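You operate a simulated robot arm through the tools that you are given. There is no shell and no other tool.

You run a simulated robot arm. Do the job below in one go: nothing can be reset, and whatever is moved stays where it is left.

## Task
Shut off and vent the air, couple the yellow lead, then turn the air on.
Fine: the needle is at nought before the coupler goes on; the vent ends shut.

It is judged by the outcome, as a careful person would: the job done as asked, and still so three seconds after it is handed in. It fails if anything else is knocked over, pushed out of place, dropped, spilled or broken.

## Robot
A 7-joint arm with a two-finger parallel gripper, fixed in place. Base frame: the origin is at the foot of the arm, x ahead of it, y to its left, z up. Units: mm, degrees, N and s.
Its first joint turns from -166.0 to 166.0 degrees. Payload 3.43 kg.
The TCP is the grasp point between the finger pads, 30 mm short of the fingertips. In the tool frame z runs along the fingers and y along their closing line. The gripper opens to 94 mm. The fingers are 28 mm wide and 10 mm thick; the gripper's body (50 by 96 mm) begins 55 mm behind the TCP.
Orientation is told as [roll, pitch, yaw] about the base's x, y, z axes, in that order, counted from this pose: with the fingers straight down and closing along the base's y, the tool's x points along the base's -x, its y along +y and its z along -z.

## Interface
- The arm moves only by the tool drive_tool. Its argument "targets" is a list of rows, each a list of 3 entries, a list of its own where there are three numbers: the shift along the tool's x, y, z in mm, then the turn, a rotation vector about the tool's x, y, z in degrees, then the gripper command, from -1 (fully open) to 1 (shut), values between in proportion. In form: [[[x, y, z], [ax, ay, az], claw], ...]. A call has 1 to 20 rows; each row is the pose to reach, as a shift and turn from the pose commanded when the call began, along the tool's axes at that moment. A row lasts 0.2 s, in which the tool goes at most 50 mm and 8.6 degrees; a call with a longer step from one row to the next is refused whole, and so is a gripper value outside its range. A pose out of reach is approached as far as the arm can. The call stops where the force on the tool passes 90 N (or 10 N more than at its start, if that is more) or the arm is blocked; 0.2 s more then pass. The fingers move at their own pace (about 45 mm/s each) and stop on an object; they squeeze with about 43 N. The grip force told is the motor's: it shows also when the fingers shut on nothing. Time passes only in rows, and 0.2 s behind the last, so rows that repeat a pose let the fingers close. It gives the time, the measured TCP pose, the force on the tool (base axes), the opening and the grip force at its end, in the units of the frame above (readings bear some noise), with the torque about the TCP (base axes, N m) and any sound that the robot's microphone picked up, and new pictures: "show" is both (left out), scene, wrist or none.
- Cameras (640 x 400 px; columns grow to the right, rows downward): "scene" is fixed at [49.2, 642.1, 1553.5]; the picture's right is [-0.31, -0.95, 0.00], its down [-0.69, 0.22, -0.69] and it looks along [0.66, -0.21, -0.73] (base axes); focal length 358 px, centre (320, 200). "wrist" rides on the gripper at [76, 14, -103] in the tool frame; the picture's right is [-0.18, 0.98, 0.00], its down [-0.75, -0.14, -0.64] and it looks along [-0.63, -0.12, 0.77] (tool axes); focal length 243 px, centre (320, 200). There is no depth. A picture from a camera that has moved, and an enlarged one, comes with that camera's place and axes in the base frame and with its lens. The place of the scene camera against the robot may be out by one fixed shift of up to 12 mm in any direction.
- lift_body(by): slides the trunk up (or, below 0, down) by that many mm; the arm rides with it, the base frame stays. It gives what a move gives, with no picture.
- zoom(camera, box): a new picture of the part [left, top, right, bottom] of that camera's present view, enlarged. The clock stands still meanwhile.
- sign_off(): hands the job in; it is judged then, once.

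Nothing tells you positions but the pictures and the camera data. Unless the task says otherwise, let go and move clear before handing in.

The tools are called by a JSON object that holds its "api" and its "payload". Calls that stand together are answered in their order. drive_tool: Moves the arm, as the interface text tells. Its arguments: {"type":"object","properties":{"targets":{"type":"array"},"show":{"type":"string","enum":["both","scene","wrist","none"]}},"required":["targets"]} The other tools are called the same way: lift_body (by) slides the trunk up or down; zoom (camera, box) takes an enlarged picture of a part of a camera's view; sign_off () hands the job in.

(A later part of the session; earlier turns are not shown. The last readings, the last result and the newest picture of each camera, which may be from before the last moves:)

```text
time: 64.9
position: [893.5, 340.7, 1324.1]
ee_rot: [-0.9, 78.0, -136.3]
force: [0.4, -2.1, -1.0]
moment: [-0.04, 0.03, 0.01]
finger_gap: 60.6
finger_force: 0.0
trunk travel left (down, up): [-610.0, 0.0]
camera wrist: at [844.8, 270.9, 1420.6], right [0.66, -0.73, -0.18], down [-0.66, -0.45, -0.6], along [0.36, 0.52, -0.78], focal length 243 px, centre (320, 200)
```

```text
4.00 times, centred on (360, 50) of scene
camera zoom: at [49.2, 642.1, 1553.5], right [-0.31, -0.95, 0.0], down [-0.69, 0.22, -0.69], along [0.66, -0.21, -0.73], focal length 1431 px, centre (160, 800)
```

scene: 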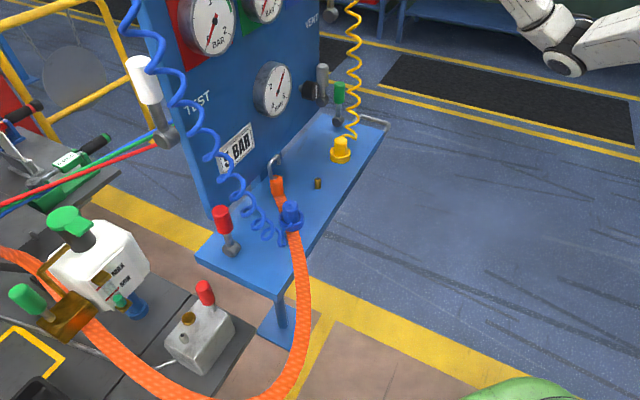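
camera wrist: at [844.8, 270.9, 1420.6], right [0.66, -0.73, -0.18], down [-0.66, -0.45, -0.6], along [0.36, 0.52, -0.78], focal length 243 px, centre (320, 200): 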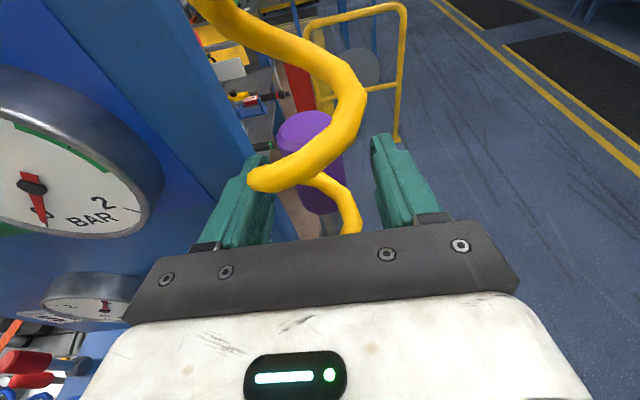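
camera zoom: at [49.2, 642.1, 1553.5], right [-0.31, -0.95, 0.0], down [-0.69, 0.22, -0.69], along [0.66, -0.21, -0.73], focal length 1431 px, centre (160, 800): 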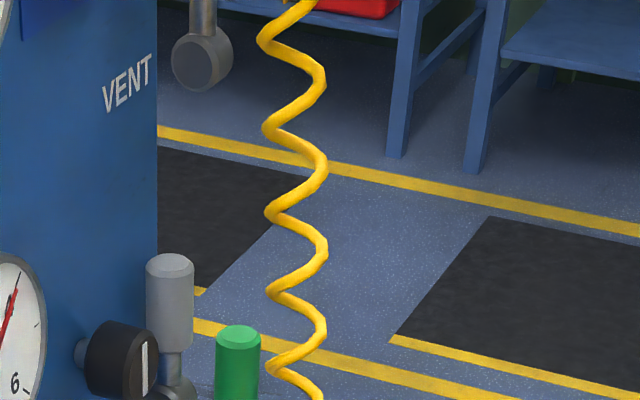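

The grip is between the fingers, a few millimetres left of centre, and the coil shows no interaction. I'll nudge in and close.

{"api": "drive_tool", "payload": {"targets": [[[0, -4, 6], [0, 0, 0], -0.3], [[0, -4, 6], [0, 0, 0], 1], [[0, -4, 6], [0, 0, 0], 1], [[0, -4, 6], [0, 0, 0], 1], [[0, -4, 6], [0, 0, 0], 1]], "show": "wrist"}}

```text
time: 66.1
position: [896.9, 345.9, 1323.1]
ee_rot: [-1.0, 77.9, -136.7]
force: [10.3, -8.2, 0.3]
moment: [0.2, -0.07, -0.15]
finger_gap: 32.6
finger_force: 45.5
trunk travel left (down, up): [-610.0, 0.0]
camera wrist: at [847.8, 275.7, 1419.2], right [0.66, -0.73, -0.18], down [-0.66, -0.45, -0.6], along [0.36, 0.52, -0.78], focal length 243 px, centre (320, 200)
```

wrist: 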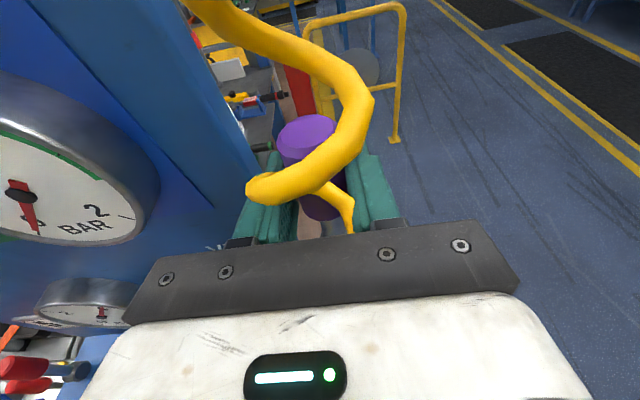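

Gripped. Now I'll pull the vent lever forward and down along its arc, and check the gauge partway.

{"api": "drive_tool", "payload": {"targets": [[[-1.4, 0, -5], [0, 0, 0], 1], [[-2.8, 0, -10.1], [0, 0, 0], 1], [[-4.8, 0, -15], [0, 0, 0], 1], [[-6.8, 0, -19.8], [0, 0, 0], 1], [[-9.4, 0, -24.4], [0, 0, 0], 1], [[-12, 0, -28.9], [0, 0, 0], 1], [[-15.1, 0, -33.2], [0, 0, 0], 1], [[-18.2, 0, -37.4], [0, 0, 0], 1], [[-21.8, 0, -41.2], [0, 0, 0], 1], [[-25.5, 0, -45], [0, 0, 0], 1]], "show": "both"}}

{"api": "zoom", "payload": {"camera": "scene", "box": [200, 40, 360, 140]}}

```text
time: 68.3
position: [862.3, 310.1, 1309.8]
ee_rot: [-1.7, 78.4, -137.2]
force: [24.2, -12.0, 15.8]
moment: [1.77, -0.44, -0.17]
finger_gap: 29.4
finger_force: 44.8
trunk travel left (down, up): [-610.0, 0.0]
camera wrist: at [812.2, 240.0, 1405.4], right [0.66, -0.73, -0.19], down [-0.66, -0.44, -0.61], along [0.36, 0.52, -0.77], focal length 243 px, centre (320, 200)
```

scene: 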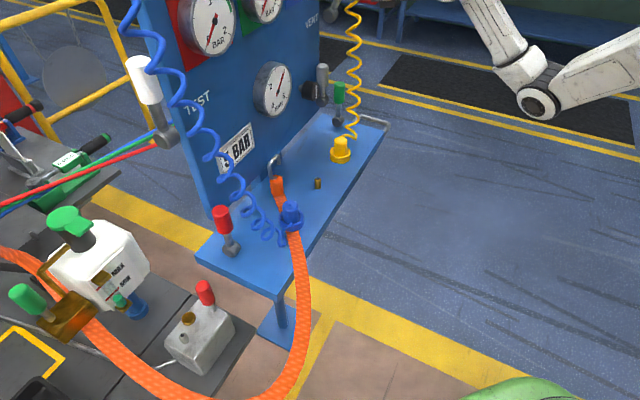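
wrist: 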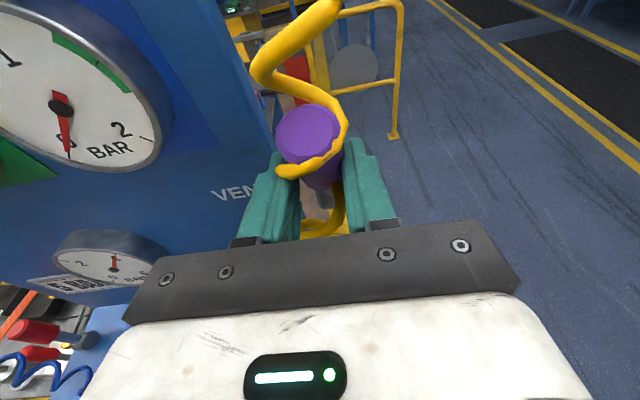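

```text
4.00 times, centred on (280, 90) of scene
camera zoom: at [49.2, 642.1, 1553.5], right [-0.31, -0.95, 0.0], down [-0.69, 0.22, -0.69], along [0.66, -0.21, -0.73], focal length 1431 px, centre (480, 640)
```

zoom: 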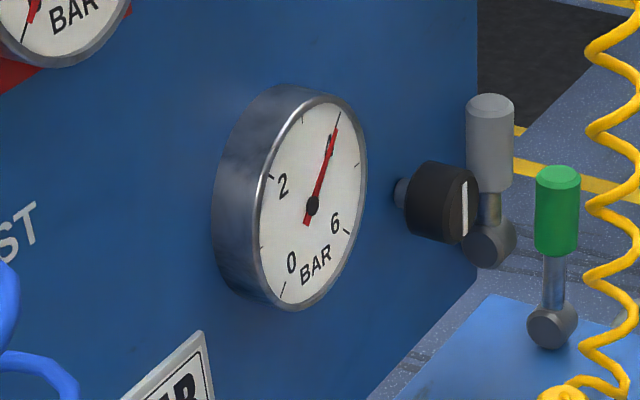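

The lever follows and the needle is unchanged so far. I'll take it down to the fully forward position.

{"api": "drive_tool", "payload": {"targets": [[[-4, 0, -3.3], [0, 0, 0], 1], [[-8.1, 0, -6.6], [0, 0, 0], 1], [[-12.5, 0, -9.5], [0, 0, 0], 1], [[-16.9, 0, -12.3], [0, 0, 0], 1], [[-21.6, 0, -14.6], [0, 0, 0], 1], [[-26.4, 0, -16.8], [0, 0, 0], 1], [[-31.4, 0, -18.5], [0, 0, 0], 1], [[-36.4, 0, -20.1], [0, 0, 0], 1], [[-41.5, 0, -21.2], [0, 0, 0], 1], [[-46.7, 0, -22.2], [0, 0, 0], 1]], "show": "both"}}

{"api": "zoom", "payload": {"camera": "scene", "box": [200, 40, 360, 140]}}

```text
time: 70.5
position: [837.9, 287.5, 1270.1]
ee_rot: [-1.3, 78.4, -137.0]
force: [12.0, -20.6, 21.8]
moment: [1.37, -1.19, -0.76]
finger_gap: 29.2
finger_force: 45.3
trunk travel left (down, up): [-610.0, 0.0]
camera wrist: at [788.7, 217.2, 1365.0], right [0.66, -0.73, -0.18], down [-0.66, -0.44, -0.61], along [0.36, 0.52, -0.77], focal length 243 px, centre (320, 200)
```

scene: 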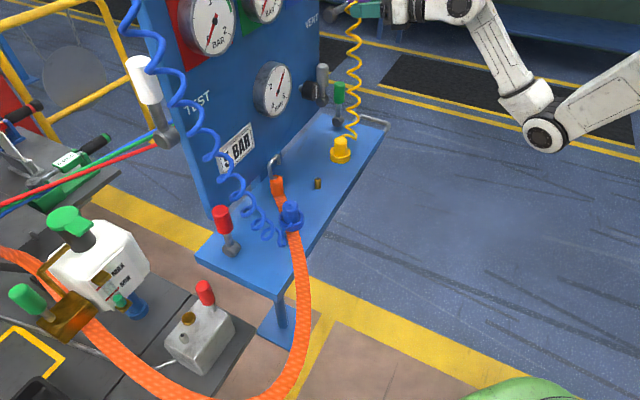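
wrist: 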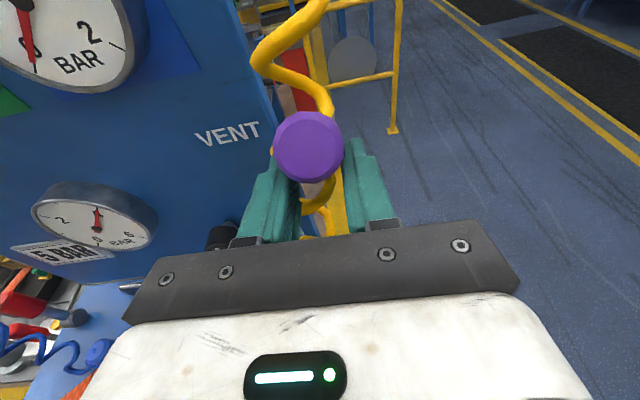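

```text
4.00 times, centred on (280, 90) of scene
camera zoom: at [49.2, 642.1, 1553.5], right [-0.31, -0.95, 0.0], down [-0.69, 0.22, -0.69], along [0.66, -0.21, -0.73], focal length 1431 px, centre (480, 640)
```

zoom: 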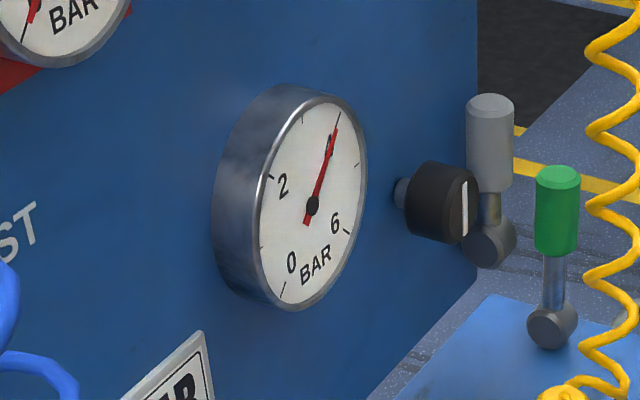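

The needle hasn't moved yet and the lever still seems to be a little above its stop, so I'll push it down the last few degrees.

{"api": "drive_tool", "payload": {"targets": [[[-5, 0, -0.5], [0, 0, 0], 1], [[-10, 0, -0.5], [0, 0, 0], 1], [[-15, 0, 0], [0, 0, 0], 1], [[-18, 0, 0.5], [0, 0, 0], 1], [[-18, 0, 0.5], [0, 0, 0], 1], [[-18, 0, 0.5], [0, 0, 0], 1]], "show": "both"}}

{"api": "zoom", "payload": {"camera": "scene", "box": [200, 40, 360, 140]}}

{"api": "zoom", "payload": {"camera": "scene", "box": [300, 0, 420, 75]}}

```text
time: 71.9
position: [834.8, 289.6, 1248.3]
ee_rot: [-1.0, 77.9, -136.3]
force: [0.0, 0.0, -0.5]
moment: [0.0, 0.04, -0.02]
finger_gap: 0.0
finger_force: 33.0
trunk travel left (down, up): [-610.0, 0.0]
camera wrist: at [785.6, 220.3, 1344.9], right [0.66, -0.73, -0.18], down [-0.66, -0.45, -0.6], along [0.35, 0.52, -0.78], focal length 243 px, centre (320, 200)
```

scene: 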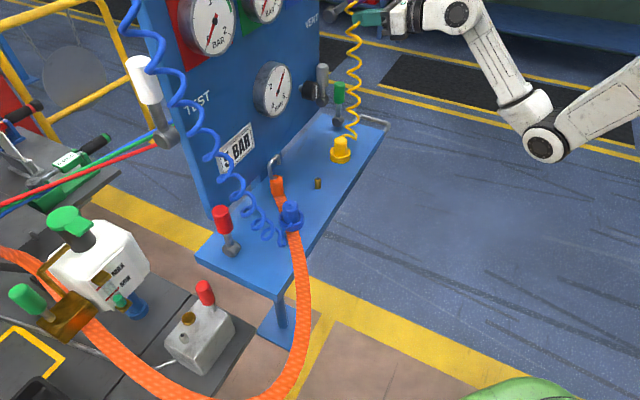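
wrist: 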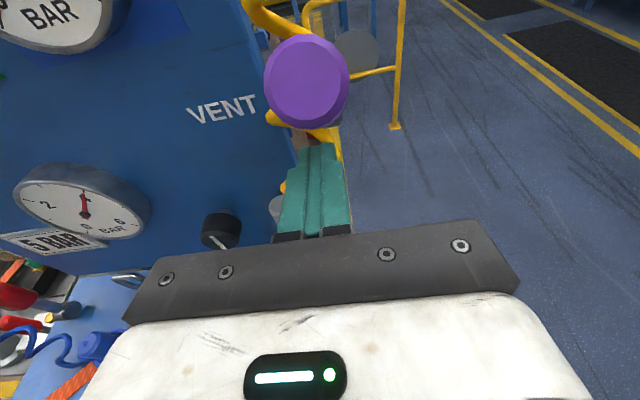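

```text
4.00 times, centred on (280, 90) of scene
camera zoom: at [49.2, 642.1, 1553.5], right [-0.31, -0.95, 0.0], down [-0.69, 0.22, -0.69], along [0.66, -0.21, -0.73], focal length 1431 px, centre (480, 640)
```

zoom: 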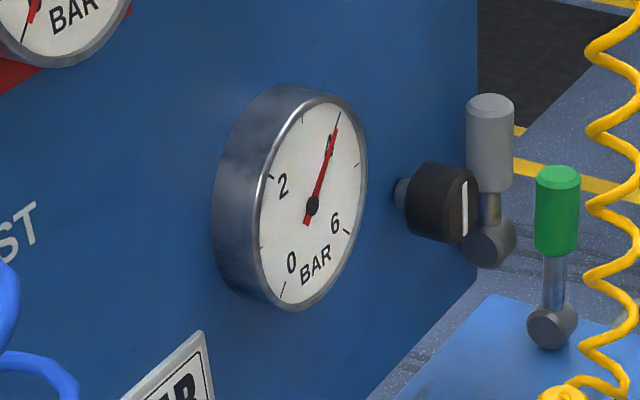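

```text
5.33 times, centred on (360, 38) of scene
camera zoom: at [49.2, 642.1, 1553.5], right [-0.31, -0.95, 0.0], down [-0.69, 0.22, -0.69], along [0.66, -0.21, -0.73], focal length 1908 px, centre (107, 1067)
```

zoom: 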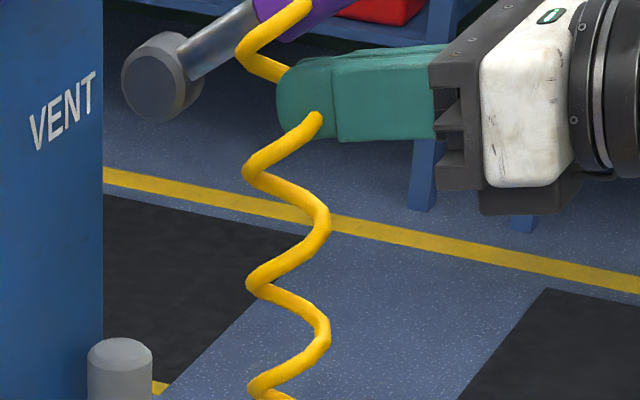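

The fingers slipped out beneath the grip, and the lever sits about 33° above level, so it isn't fully open. I'll back out, come over the top with closed fingers, and press it down.

{"api": "drive_tool", "payload": {"targets": [[[0, 0, -25], [0, 0, 0], 1], [[0, 0, -55], [0, 0, 0], 1], [[0, 0, -85], [0, 0, 0], 1], [[30, 0, -90], [0, 0, 0], 1], [[60, 0, -92], [0, 0, 0], 1], [[90, 0, -94], [0, 0, 0], 1]], "show": "both"}}

{"api": "zoom", "payload": {"camera": "wrist", "box": [220, 40, 440, 178]}}

```text
time: 73.3
position: [782.5, 237.9, 1356.8]
ee_rot: [-1.0, 77.9, -136.4]
force: [0.3, -0.4, 0.4]
moment: [0.0, -0.04, 0.01]
finger_gap: 0.3
finger_force: 33.3
trunk travel left (down, up): [-610.0, 0.0]
camera wrist: at [734.1, 168.1, 1453.4], right [0.66, -0.73, -0.18], down [-0.66, -0.45, -0.6], along [0.36, 0.52, -0.78], focal length 243 px, centre (320, 200)
```

scene: 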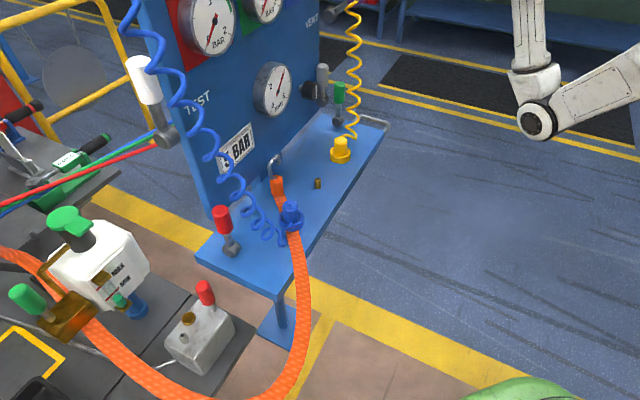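
wrist: 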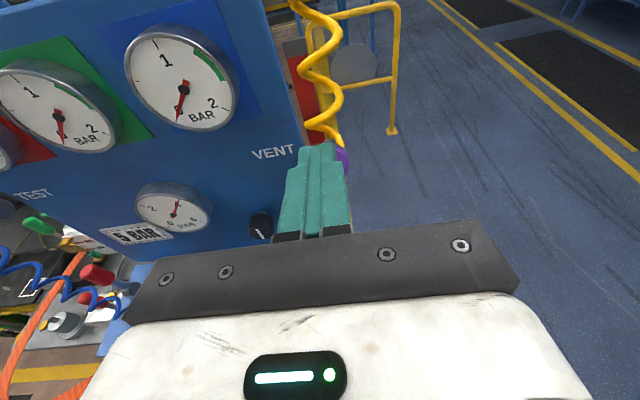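

```text
2.90 times, centred on (330, 109) of wrist
camera zoom: at [734.1, 168.1, 1453.4], right [0.66, -0.73, -0.18], down [-0.66, -0.45, -0.6], along [0.36, 0.52, -0.78], focal length 703 px, centre (291, 464)
```

zoom: 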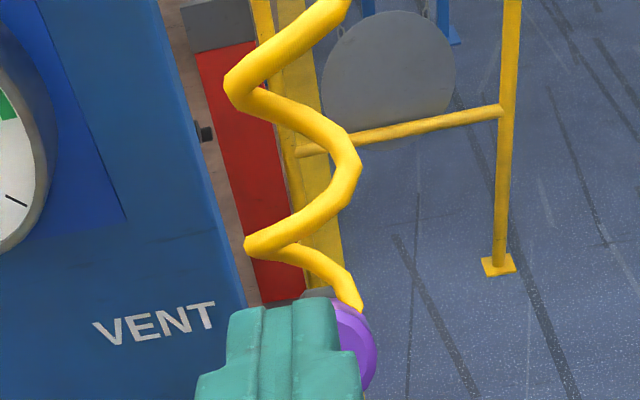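

The fingers sit about 5 mm left of the handle line. I'll shift right, open slightly to cradle the handle, move over it and press straight down.

{"api": "drive_tool", "payload": {"targets": [[[0, 3, 15], [0, 0, 0], 0.75], [[0, 5.5, 35], [0, 0, 0], 0.75], [[0, 5.5, 55], [0, 0, 0], 0.75], [[0, 5.5, 72], [0, 0, 0], 0.75]], "show": "both"}}

{"api": "zoom", "payload": {"camera": "scene", "box": [300, 0, 420, 75]}}

```text
time: 74.3
position: [836.5, 283.4, 1340.4]
ee_rot: [-0.9, 78.0, -136.3]
force: [-0.5, -0.1, -0.1]
moment: [-0.01, 0.02, 0.02]
finger_gap: 11.7
finger_force: 0.0
trunk travel left (down, up): [-610.0, 0.0]
camera wrist: at [788.2, 212.9, 1437.6], right [0.66, -0.73, -0.18], down [-0.66, -0.45, -0.6], along [0.36, 0.52, -0.78], focal length 243 px, centre (320, 200)
```

scene: 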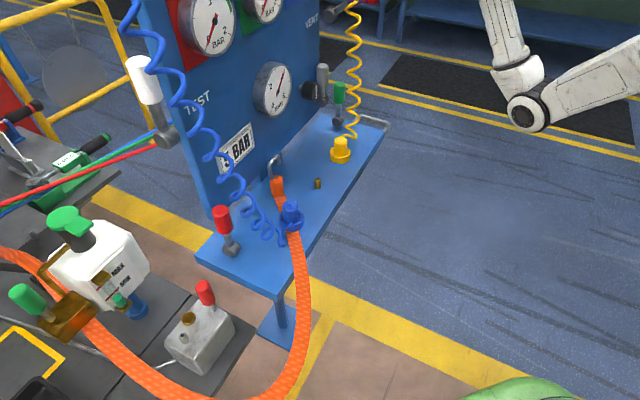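
wrist: 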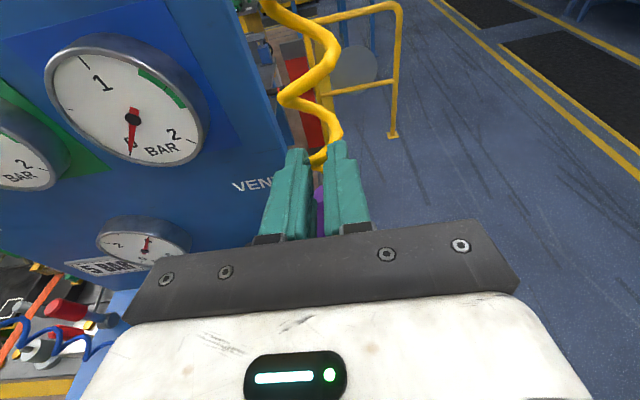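

```text
5.33 times, centred on (360, 38) of scene
camera zoom: at [49.2, 642.1, 1553.5], right [-0.31, -0.95, 0.0], down [-0.69, 0.22, -0.69], along [0.66, -0.21, -0.73], focal length 1908 px, centre (107, 1067)
```

zoom: 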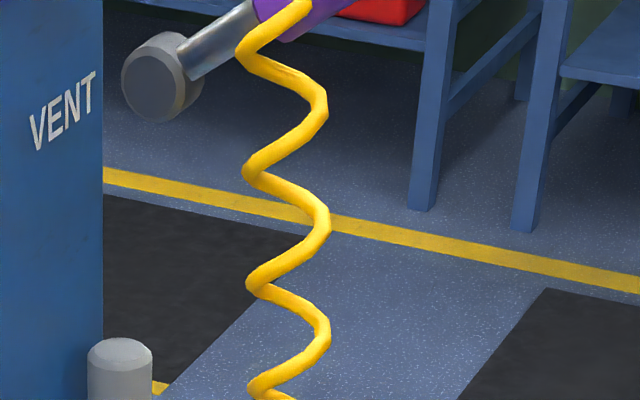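

The purple handle shows through the gap between the fingers, so they're aligned. Pressing down now.

{"api": "drive_tool", "payload": {"targets": [[[-8, 0, 1.7], [0, 0, 0], 0.75], [[-16, 0, 3.4], [0, 0, 0], 0.75], [[-24, 0, 5.1], [0, 0, 0], 0.75], [[-31, 0, 6.6], [0, 0, 0], 0.75], [[-37, 0, 7.9], [0, 0, 0], 0.75], [[-43, 0, 9.1], [0, 0, 0], 0.75], [[-49, 0, 10.4], [0, 0, 0], 0.75], [[-55, 0, 11.7], [0, 0, 0], 0.75]], "show": "both"}}

{"api": "zoom", "payload": {"camera": "scene", "box": [300, 0, 420, 75]}}

{"api": "zoom", "payload": {"camera": "scene", "box": [200, 40, 360, 140]}}

```text
time: 76.1
position: [834.7, 283.2, 1292.7]
ee_rot: [0.3, 78.7, -135.1]
force: [5.6, 7.8, 37.0]
moment: [-0.21, 0.31, -0.04]
finger_gap: 16.6
finger_force: 4.3
trunk travel left (down, up): [-610.0, 0.0]
camera wrist: at [785.2, 212.7, 1387.1], right [0.67, -0.72, -0.18], down [-0.65, -0.45, -0.61], along [0.36, 0.53, -0.77], focal length 243 px, centre (320, 200)
```

scene: 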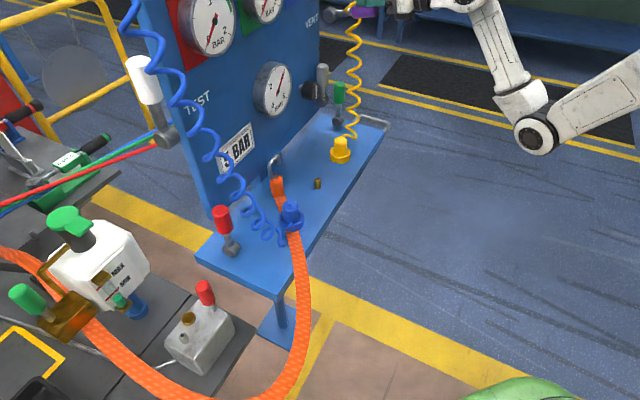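
wrist: 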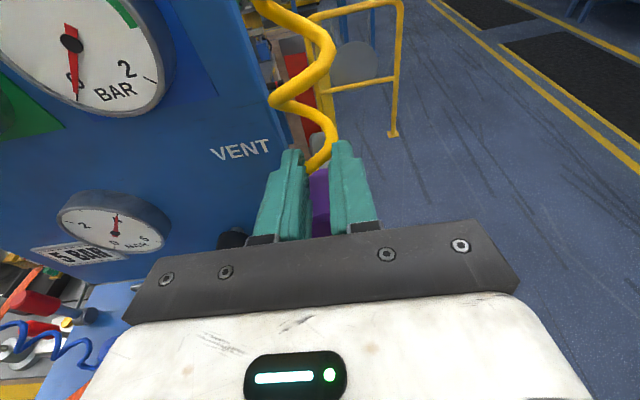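

```text
5.33 times, centred on (360, 38) of scene
camera zoom: at [49.2, 642.1, 1553.5], right [-0.31, -0.95, 0.0], down [-0.69, 0.22, -0.69], along [0.66, -0.21, -0.73], focal length 1908 px, centre (107, 1067)
```

zoom: 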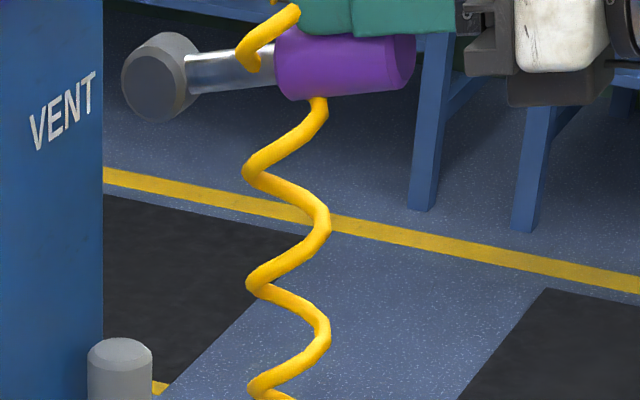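

```text
4.00 times, centred on (280, 90) of scene
camera zoom: at [49.2, 642.1, 1553.5], right [-0.31, -0.95, 0.0], down [-0.69, 0.22, -0.69], along [0.66, -0.21, -0.73], focal length 1431 px, centre (480, 640)
```

zoom: 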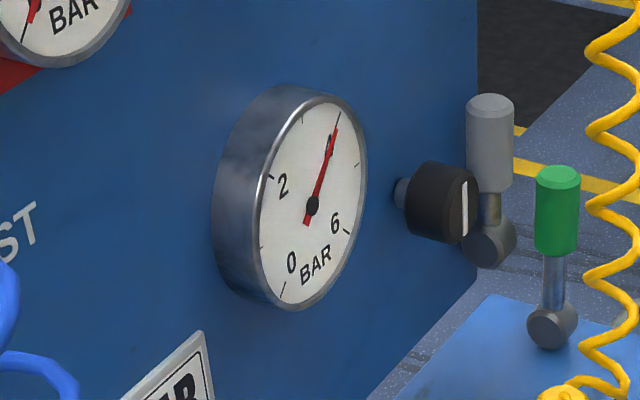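

The VENT lever is now fully forward, like the red one was at first. I'll wait a couple of seconds and watch whether the needle falls.

{"api": "drive_tool", "payload": {"targets": [[[8, 0, -1.7], [0, 0, 0], 0.75], [[16, 0, -3.4], [0, 0, 0], 0.75], [[30, 0, -6], [0, 0, 0], 0.75], [[40, 0, -8], [0, 0, 0], 0.75], [[40, 0, -8], [0, 0, 0], 0.75], [[40, 0, -8], [0, 0, 0], 0.75], [[40, 0, -8], [0, 0, 0], 0.75], [[40, 0, -8], [0, 0, 0], 0.75], [[40, 0, -8], [0, 0, 0], 0.75], [[40, 0, -8], [0, 0, 0], 0.75]], "show": "both"}}

{"api": "zoom", "payload": {"camera": "scene", "box": [200, 40, 360, 140]}}

{"api": "zoom", "payload": {"camera": "scene", "box": [300, 0, 420, 75]}}

{"api": "zoom", "payload": {"camera": "scene", "box": [160, 0, 320, 100]}}

```text
time: 78.3
position: [837.1, 283.7, 1325.6]
ee_rot: [-1.0, 78.0, -136.2]
force: [0.2, -0.1, -0.4]
moment: [-0.03, -0.03, 0.01]
finger_gap: 11.6
finger_force: 0.1
trunk travel left (down, up): [-610.0, 0.0]
camera wrist: at [787.9, 213.5, 1422.7], right [0.66, -0.73, -0.18], down [-0.66, -0.45, -0.6], along [0.36, 0.52, -0.78], focal length 243 px, centre (320, 200)
```

scene: 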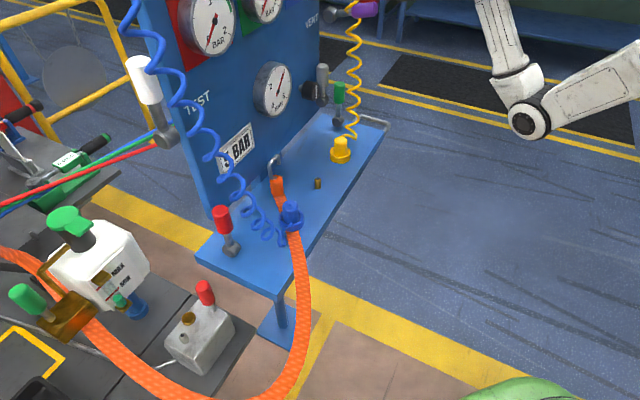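
wrist: 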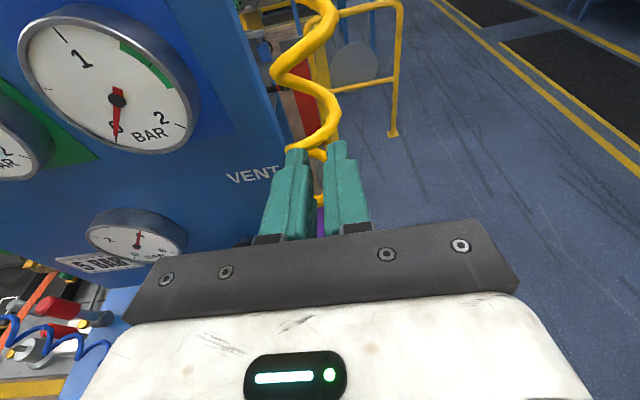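

```text
4.00 times, centred on (280, 90) of scene
camera zoom: at [49.2, 642.1, 1553.5], right [-0.31, -0.95, 0.0], down [-0.69, 0.22, -0.69], along [0.66, -0.21, -0.73], focal length 1431 px, centre (480, 640)
```

zoom: 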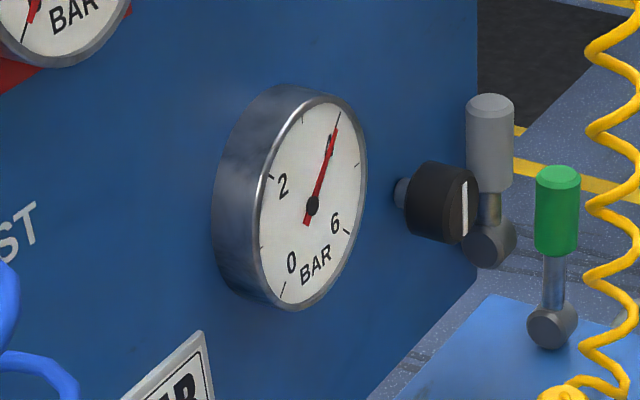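

```text
5.33 times, centred on (360, 38) of scene
camera zoom: at [49.2, 642.1, 1553.5], right [-0.31, -0.95, 0.0], down [-0.69, 0.22, -0.69], along [0.66, -0.21, -0.73], focal length 1908 px, centre (107, 1067)
```

zoom: 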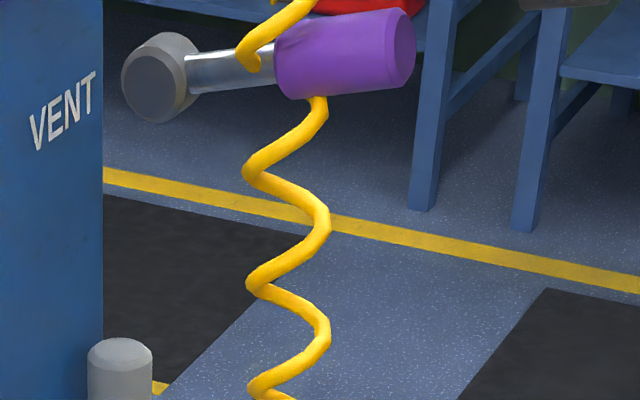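

```text
4.00 times, centred on (240, 50) of scene
camera zoom: at [49.2, 642.1, 1553.5], right [-0.31, -0.95, 0.0], down [-0.69, 0.22, -0.69], along [0.66, -0.21, -0.73], focal length 1431 px, centre (640, 800)
```

zoom: 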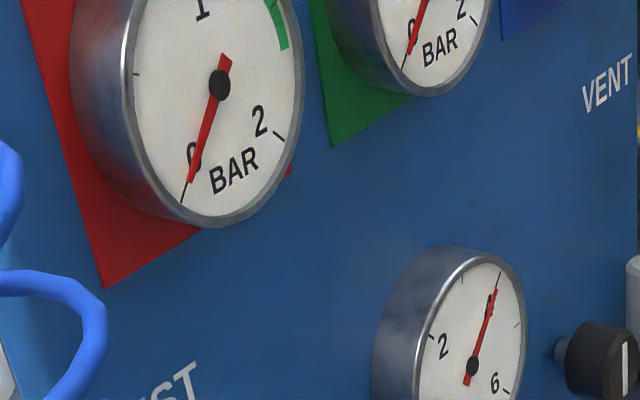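

The needle hasn't dropped with this VENT open, so the TEST/VENT pair most likely serves the three 0–2 bar gauges, not this air line. I'll put the purple lever back upright as I found it, starting by backing off to re-grip it.

{"api": "drive_tool", "payload": {"targets": [[[5, 0, -30], [0, 0, 0], 0.5], [[5, 0, -65], [0, 0, 0], 0.1], [[0, 0, -100], [0, 0, 0], -0.3], [[-30, 0, -94], [0, 0, 0], -0.3], [[-61, 0, -87], [0, 0, 0], -0.3], [[-61, 0, -87], [0, 0, 0], -0.3]], "show": "wrist"}}

{"api": "zoom", "payload": {"camera": "wrist", "box": [220, 60, 440, 198]}}

```text
time: 79.7
position: [766.6, 214.2, 1285.2]
ee_rot: [-1.0, 77.9, -136.3]
force: [0.1, -0.3, 0.2]
moment: [0.0, 0.02, 0.01]
finger_gap: 61.0
finger_force: 0.1
trunk travel left (down, up): [-610.0, 0.0]
camera wrist: at [717.9, 144.0, 1380.8], right [0.66, -0.73, -0.18], down [-0.66, -0.45, -0.6], along [0.36, 0.52, -0.78], focal length 243 px, centre (320, 200)
```

wrist: 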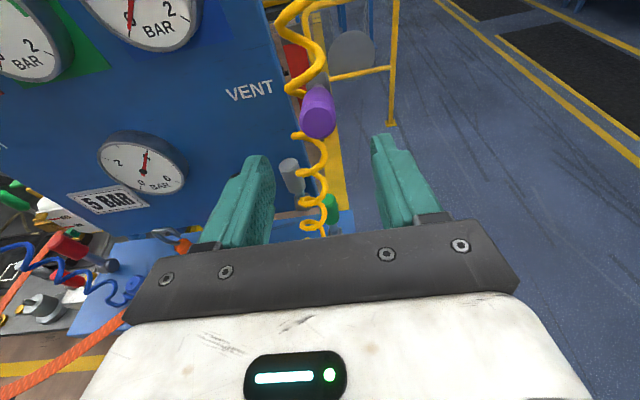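

```text
2.90 times, centred on (330, 129) of wrist
camera zoom: at [717.9, 144.0, 1380.8], right [0.66, -0.73, -0.18], down [-0.66, -0.45, -0.6], along [0.36, 0.52, -0.78], focal length 703 px, centre (291, 406)
```

zoom: 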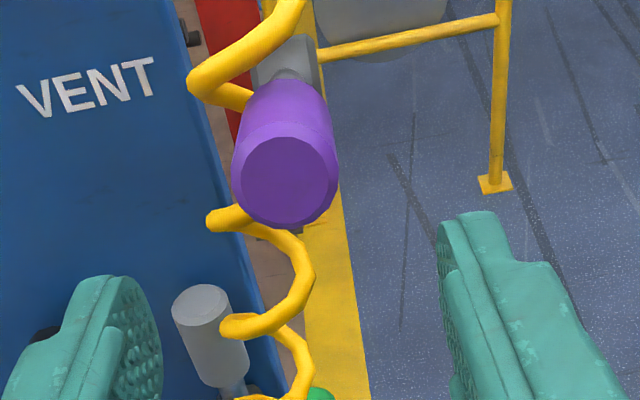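

{"api": "drive_tool", "payload": {"targets": [[[0, -1, 25], [0, 0, 0], -0.3], [[-1, -2, 50], [0, 0, 0], -0.3], [[-2, -2, 75], [0, 0, 0], -0.3], [[-2, -2, 101], [0, 0, 0], -0.3], [[-2, -2, 101], [0, 0, 0], 1], [[-2, -2, 101], [0, 0, 0], 1], [[-2, -2, 101], [0, 0, 0], 1], [[-2, -2, 101], [0, 0, 0], 1]], "show": "wrist"}}

```text
time: 81.5
position: [836.2, 284.6, 1262.4]
ee_rot: [-1.2, 78.1, -136.6]
force: [7.8, -0.6, 2.5]
moment: [0.56, 0.38, 1.21]
finger_gap: 30.1
finger_force: 45.2
trunk travel left (down, up): [-610.0, 0.0]
camera wrist: at [787.8, 214.8, 1357.9], right [0.66, -0.73, -0.18], down [-0.66, -0.45, -0.6], along [0.36, 0.52, -0.78], focal length 243 px, centre (320, 200)
```

wrist: 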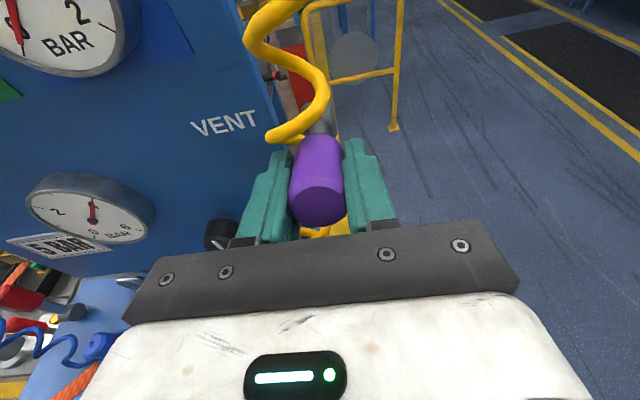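

Holding it again. I'll swing it back up to upright.

{"api": "drive_tool", "payload": {"targets": [[[5.8, 0, 0.5], [0, 0, 0], 1], [[11.7, 0, 1.3], [0, 0, 0], 1], [[17.5, 0, 2.6], [0, 0, 0], 1], [[23.3, 0, 4.1], [0, 0, 0], 1], [[29, 0, 6.1], [0, 0, 0], 1], [[34.5, 0, 8.3], [0, 0, 0], 1], [[39.8, 0, 11], [0, 0, 0], 1], [[45, 0, 13.8], [0, 0, 0], 1], [[50, 0, 17], [0, 0, 0], 1], [[54.9, 0, 20.5], [0, 0, 0], 1], [[59.4, 0, 24.4], [0, 0, 0], 1], [[63.8, 0, 28.4], [0, 0, 0], 1], [[67.8, 0, 32.8], [0, 0, 0], 1], [[71.7, 0, 37.4], [0, 0, 0], 1], [[75.1, 0, 42.2], [0, 0, 0], 1], [[78.4, 0, 47.2], [0, 0, 0], 1], [[81.3, 0, 52.4], [0, 0, 0], 1], [[84, 0, 57.8], [0, 0, 0], 1], [[86.2, 0, 63.4], [0, 0, 0], 1], [[88.2, 0, 69], [0, 0, 0], 1]], "show": "both"}}

```text
time: 85.7
position: [895.6, 343.9, 1335.1]
ee_rot: [-0.8, 78.1, -136.3]
force: [-7.1, -14.7, 9.8]
moment: [-1.04, 0.83, 0.05]
finger_gap: 34.1
finger_force: 45.5
trunk travel left (down, up): [-610.0, 0.0]
camera wrist: at [847.7, 274.8, 1431.0], right [0.66, -0.73, -0.18], down [-0.66, -0.45, -0.6], along [0.36, 0.52, -0.78], focal length 243 px, centre (320, 200)
```

scene: 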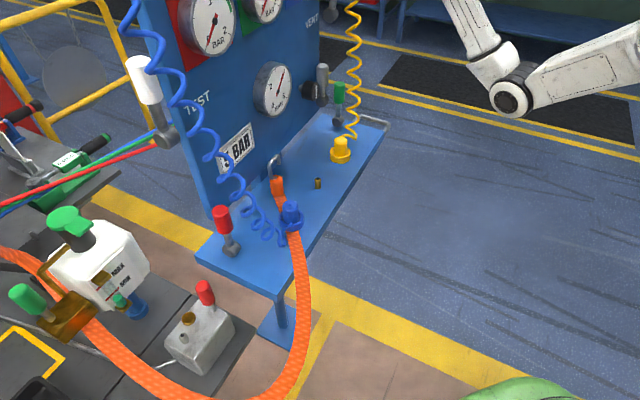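
wrist: 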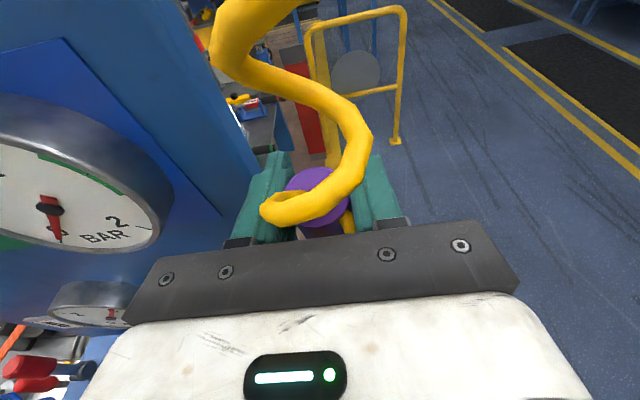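

The lever is around 78°, so it needs a bit more to be upright.

{"api": "drive_tool", "payload": {"targets": [[[1.5, 0, 6], [0, 0, 0], 1], [[2.6, 0, 12], [0, 0, 0], 1], [[3.5, 0, 18], [0, 0, 0], 1], [[4, 0, 22], [0, 0, 0], 1], [[4, 0, 22], [0, 0, 0], 1]], "show": "both"}}

{"api": "zoom", "payload": {"camera": "wrist", "box": [220, 80, 440, 218]}}

{"api": "zoom", "payload": {"camera": "scene", "box": [300, 0, 420, 75]}}

```text
time: 86.9
position: [912.8, 360.2, 1335.8]
ee_rot: [-1.3, 78.1, -136.4]
force: [-5.6, -11.8, 17.2]
moment: [-1.05, 0.92, -0.02]
finger_gap: 34.2
finger_force: 44.7
trunk travel left (down, up): [-610.0, 0.0]
camera wrist: at [863.4, 290.3, 1430.5], right [0.66, -0.73, -0.18], down [-0.66, -0.45, -0.6], along [0.36, 0.52, -0.77], focal length 243 px, centre (320, 200)
```

scene: 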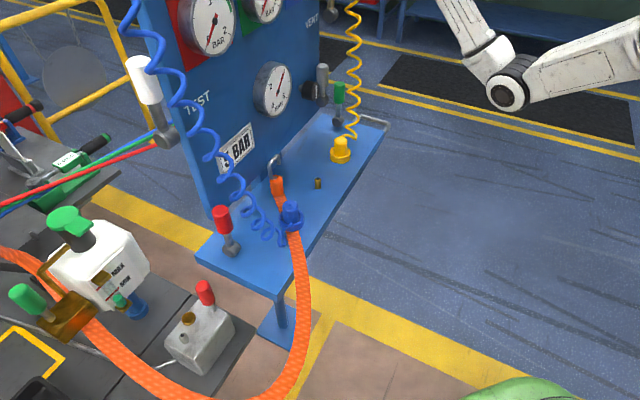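
wrist: 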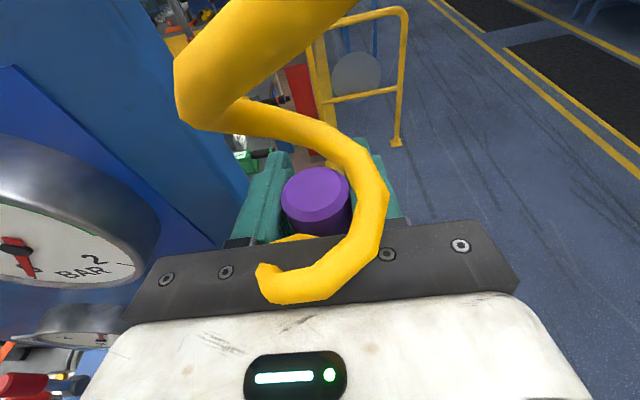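

```text
2.90 times, centred on (330, 149) of wrist
camera zoom: at [863.4, 290.3, 1430.5], right [0.66, -0.73, -0.18], down [-0.66, -0.45, -0.6], along [0.36, 0.52, -0.77], focal length 703 px, centre (291, 348)
```

zoom: 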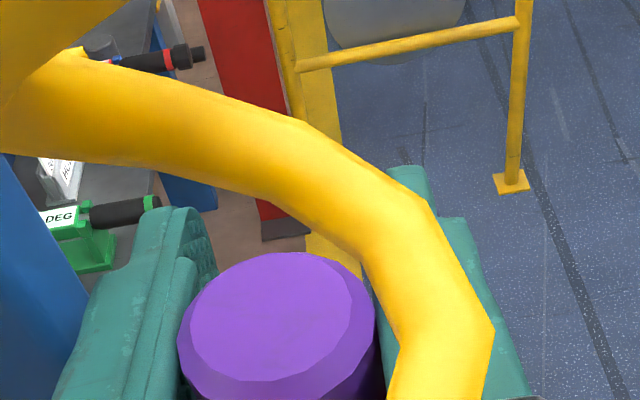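

```text
5.33 times, centred on (360, 38) of scene
camera zoom: at [49.2, 642.1, 1553.5], right [-0.31, -0.95, 0.0], down [-0.69, 0.22, -0.69], along [0.66, -0.21, -0.73], focal length 1908 px, centre (107, 1067)
```

zoom: 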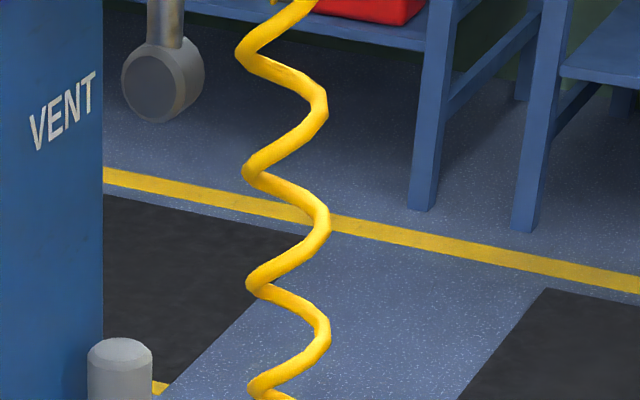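

The stem is vertical again, matching how it started. Releasing and backing out.

{"api": "drive_tool", "payload": {"targets": [[[4, 0, 22], [0, 0, 0], 0], [[0, 0, 0], [0, 0, 0], -0.3], [[0, 0, 0], [0, 0, 0], -0.3], [[0, 0, -30], [0, 0, 0], -0.3], [[0, 0, -65], [0, 0, 0], -0.3], [[0, 0, -100], [0, 0, 0], -0.3], [[0, 0, -135], [0, 0, 0], -0.3], [[0, 0, -160], [0, 0, 0], -0.3]], "show": "both"}}

{"api": "zoom", "payload": {"camera": "wrist", "box": [220, 0, 440, 138]}}

{"api": "zoom", "payload": {"camera": "scene", "box": [300, 0, 420, 75]}}

{"api": "zoom", "payload": {"camera": "scene", "box": [200, 40, 360, 140]}}

```text
time: 88.7
position: [801.2, 251.9, 1365.7]
ee_rot: [-1.0, 77.9, -136.4]
force: [0.4, -0.6, -0.7]
moment: [0.0, -0.01, 0.0]
finger_gap: 61.1
finger_force: 0.0
trunk travel left (down, up): [-610.0, 0.0]
camera wrist: at [751.8, 181.5, 1462.5], right [0.66, -0.73, -0.18], down [-0.66, -0.45, -0.6], along [0.35, 0.52, -0.78], focal length 243 px, centre (320, 200)
```

scene: 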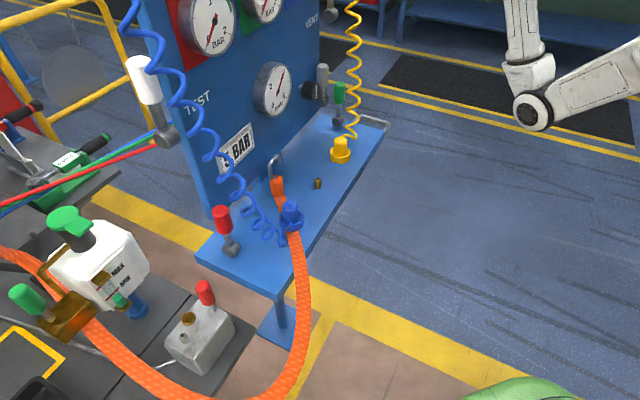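
wrist: 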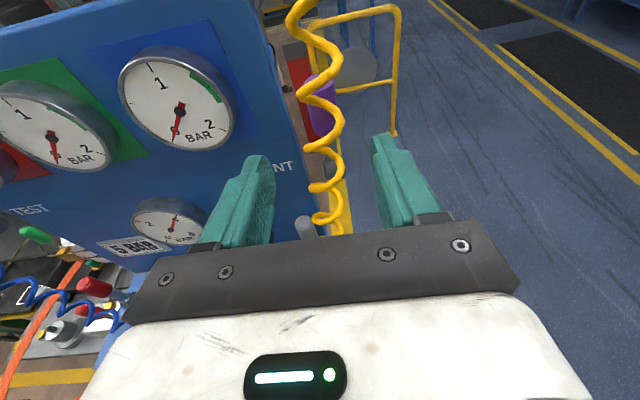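

```text
2.90 times, centred on (330, 69) of wrist
camera zoom: at [751.8, 181.5, 1462.5], right [0.66, -0.73, -0.18], down [-0.66, -0.45, -0.6], along [0.35, 0.52, -0.78], focal length 703 px, centre (291, 580)
```

zoom: 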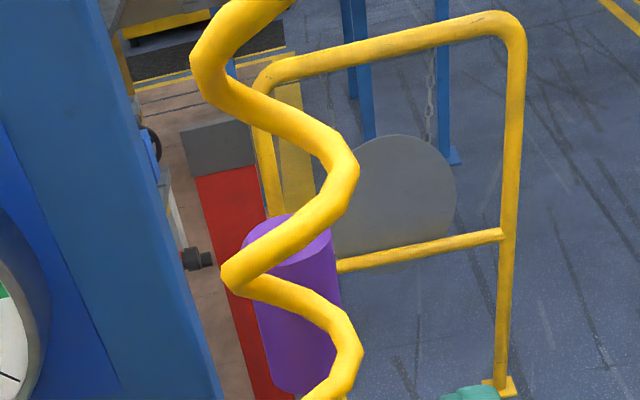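

```text
5.33 times, centred on (360, 38) of scene
camera zoom: at [49.2, 642.1, 1553.5], right [-0.31, -0.95, 0.0], down [-0.69, 0.22, -0.69], along [0.66, -0.21, -0.73], focal length 1908 px, centre (107, 1067)
```

zoom: 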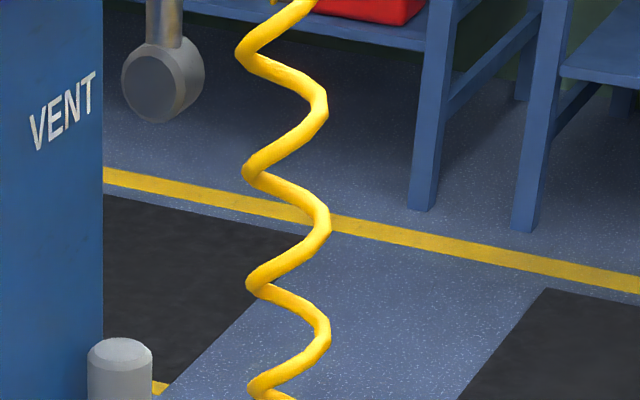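

```text
4.00 times, centred on (280, 90) of scene
camera zoom: at [49.2, 642.1, 1553.5], right [-0.31, -0.95, 0.0], down [-0.69, 0.22, -0.69], along [0.66, -0.21, -0.73], focal length 1431 px, centre (480, 640)
```

zoom: 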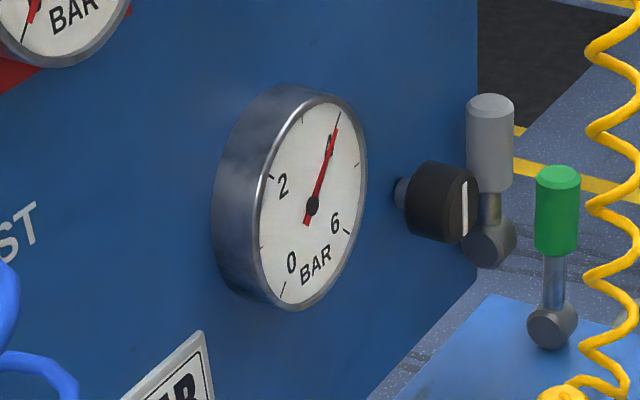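

Purple is back upright and everything else is as before. Red and green sit symmetrically either side of the nipple, so green is the likely vent for this line. I'll move to look closely at the green and gray levers.

{"api": "drive_tool", "payload": {"targets": [[[-20, 1, -20], [0, -3, 0], -0.3], [[-50, 2, -35], [0, -6, 0], -0.3], [[-85, 3, -45], [0, -9, 0], -0.3], [[-118, 4, -52], [0, -12, 0], -0.3], [[-150, 5, -57], [0, -15, 0], -0.3], [[-183, 7, -61], [0, -18, 0], -0.3]], "show": "both"}}

{"api": "zoom", "payload": {"camera": "wrist", "box": [220, 0, 440, 138]}}

```text
time: 90.1
position: [736.7, 179.5, 1199.6]
ee_rot: [-0.3, 60.0, -135.7]
force: [1.0, 0.7, -0.3]
moment: [-0.02, 0.01, -0.05]
finger_gap: 61.1
finger_force: 0.1
trunk travel left (down, up): [-610.0, 0.0]
camera wrist: at [711.5, 132.9, 1317.1], right [0.62, -0.76, -0.16], down [-0.76, -0.55, -0.33], along [0.16, 0.33, -0.93], focal length 243 px, centre (320, 200)
```

scene: 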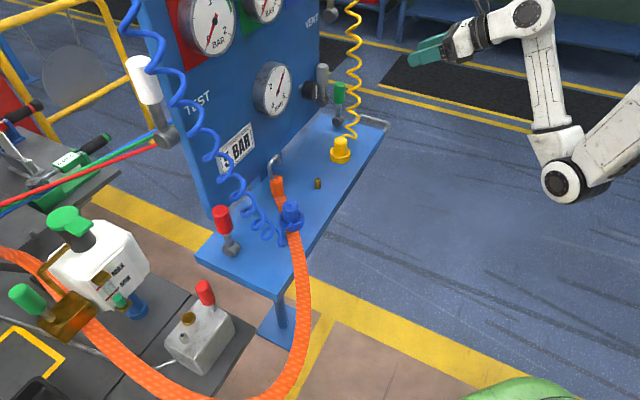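
wrist: 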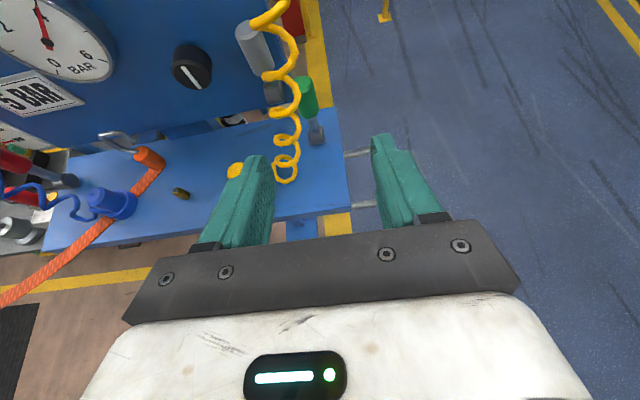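

```text
2.90 times, centred on (330, 69) of wrist
camera zoom: at [711.5, 132.9, 1317.1], right [0.62, -0.76, -0.16], down [-0.76, -0.55, -0.33], along [0.16, 0.33, -0.93], focal length 703 px, centre (291, 580)
```

zoom: 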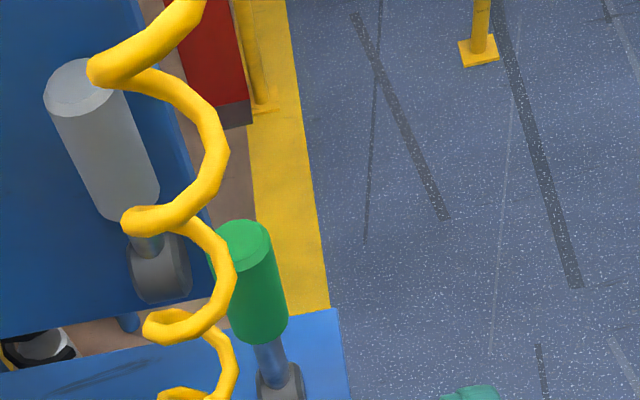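

The green lever's pivot is about (862, 338, 971), with the gray valve body close on its left, about 45 mm away. I'll line up in front of green with a narrow finger opening.

{"api": "drive_tool", "payload": {"targets": [[[-11, -5, 25], [0, 3, 0], -0.2], [[-22, -10, 50], [0, 6, 0], -0.1], [[-33, -15, 75], [0, 10, 0], 0], [[-45, -20, 100], [0, 13, 0], 0.06], [[-56, -24, 125], [0, 16, 0], 0.06], [[-56, -24, 125], [0, 16, 0], 0.06]], "show": "both"}}

{"api": "zoom", "payload": {"camera": "wrist", "box": [220, 20, 440, 158]}}

```text
time: 91.5
position: [775.1, 252.7, 1087.7]
ee_rot: [-0.7, 76.0, -136.3]
force: [0.0, 0.0, -1.1]
moment: [0.01, 0.01, 0.02]
finger_gap: 44.4
finger_force: 0.0
trunk travel left (down, up): [-610.0, 0.0]
camera wrist: at [729.5, 185.3, 1187.1], right [0.66, -0.73, -0.18], down [-0.67, -0.46, -0.58], along [0.34, 0.5, -0.8], focal length 243 px, centre (320, 200)
```

scene: 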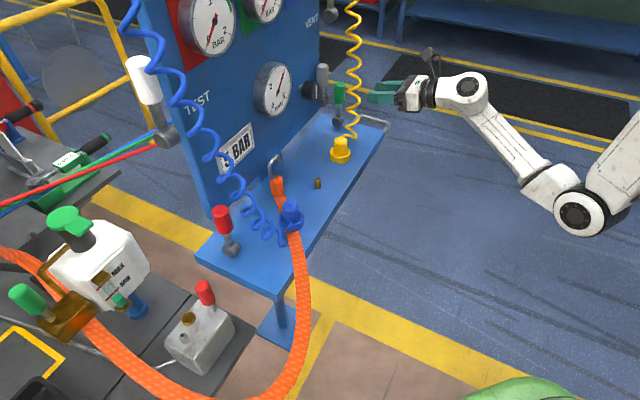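
wrist: 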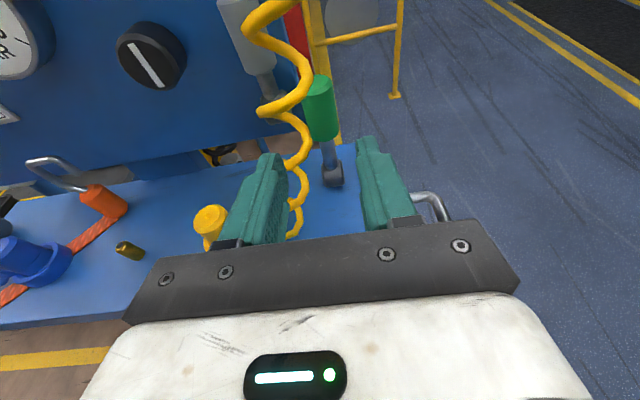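

```text
2.90 times, centred on (330, 89) of wrist
camera zoom: at [729.5, 185.3, 1187.1], right [0.66, -0.73, -0.18], down [-0.67, -0.46, -0.58], along [0.34, 0.5, -0.8], focal length 703 px, centre (291, 522)
```

zoom: 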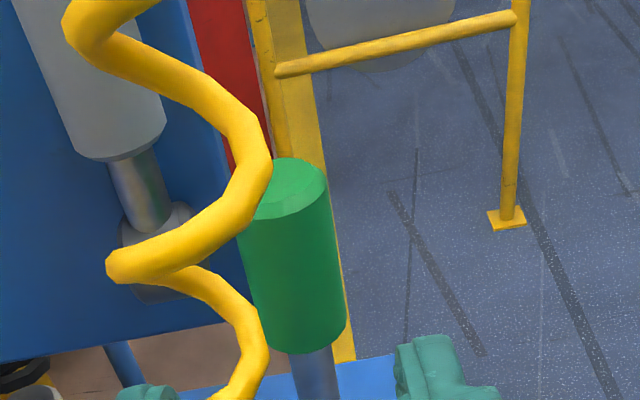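

Green is well centred. I'll move in slowly.

{"api": "drive_tool", "payload": {"targets": [[[0, 1, 25], [0, 0, 0], 0.06], [[0, 1, 50], [0, 0, 0], 0.06], [[0, 1, 70], [0, 0, 0], 0.06], [[0, 1, 85], [0, 0, 0], 0.06], [[0, 1, 85], [0, 0, 0], 0.06]], "show": "wrist"}}

{"api": "zoom", "payload": {"camera": "wrist", "box": [220, 80, 440, 218]}}

```text
time: 92.7
position: [834.9, 309.3, 1067.5]
ee_rot: [-0.8, 76.0, -136.1]
force: [-0.5, 0.6, -0.3]
moment: [-0.01, 0.0, 0.0]
finger_gap: 44.3
finger_force: 0.1
trunk travel left (down, up): [-610.0, 0.0]
camera wrist: at [789.6, 242.0, 1166.6], right [0.66, -0.73, -0.18], down [-0.67, -0.46, -0.58], along [0.34, 0.5, -0.8], focal length 243 px, centre (320, 200)
```

wrist: 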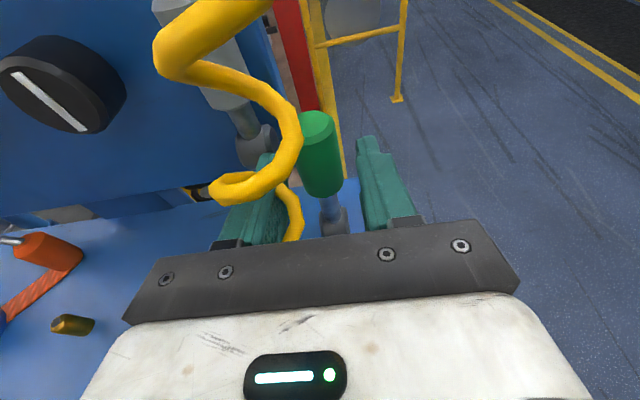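

```text
2.90 times, centred on (330, 149) of wrist
camera zoom: at [789.6, 242.0, 1166.6], right [0.66, -0.73, -0.18], down [-0.67, -0.46, -0.58], along [0.34, 0.5, -0.8], focal length 703 px, centre (291, 348)
```

zoom: 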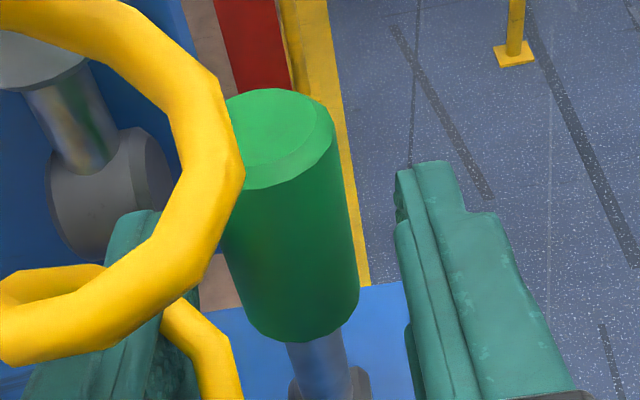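

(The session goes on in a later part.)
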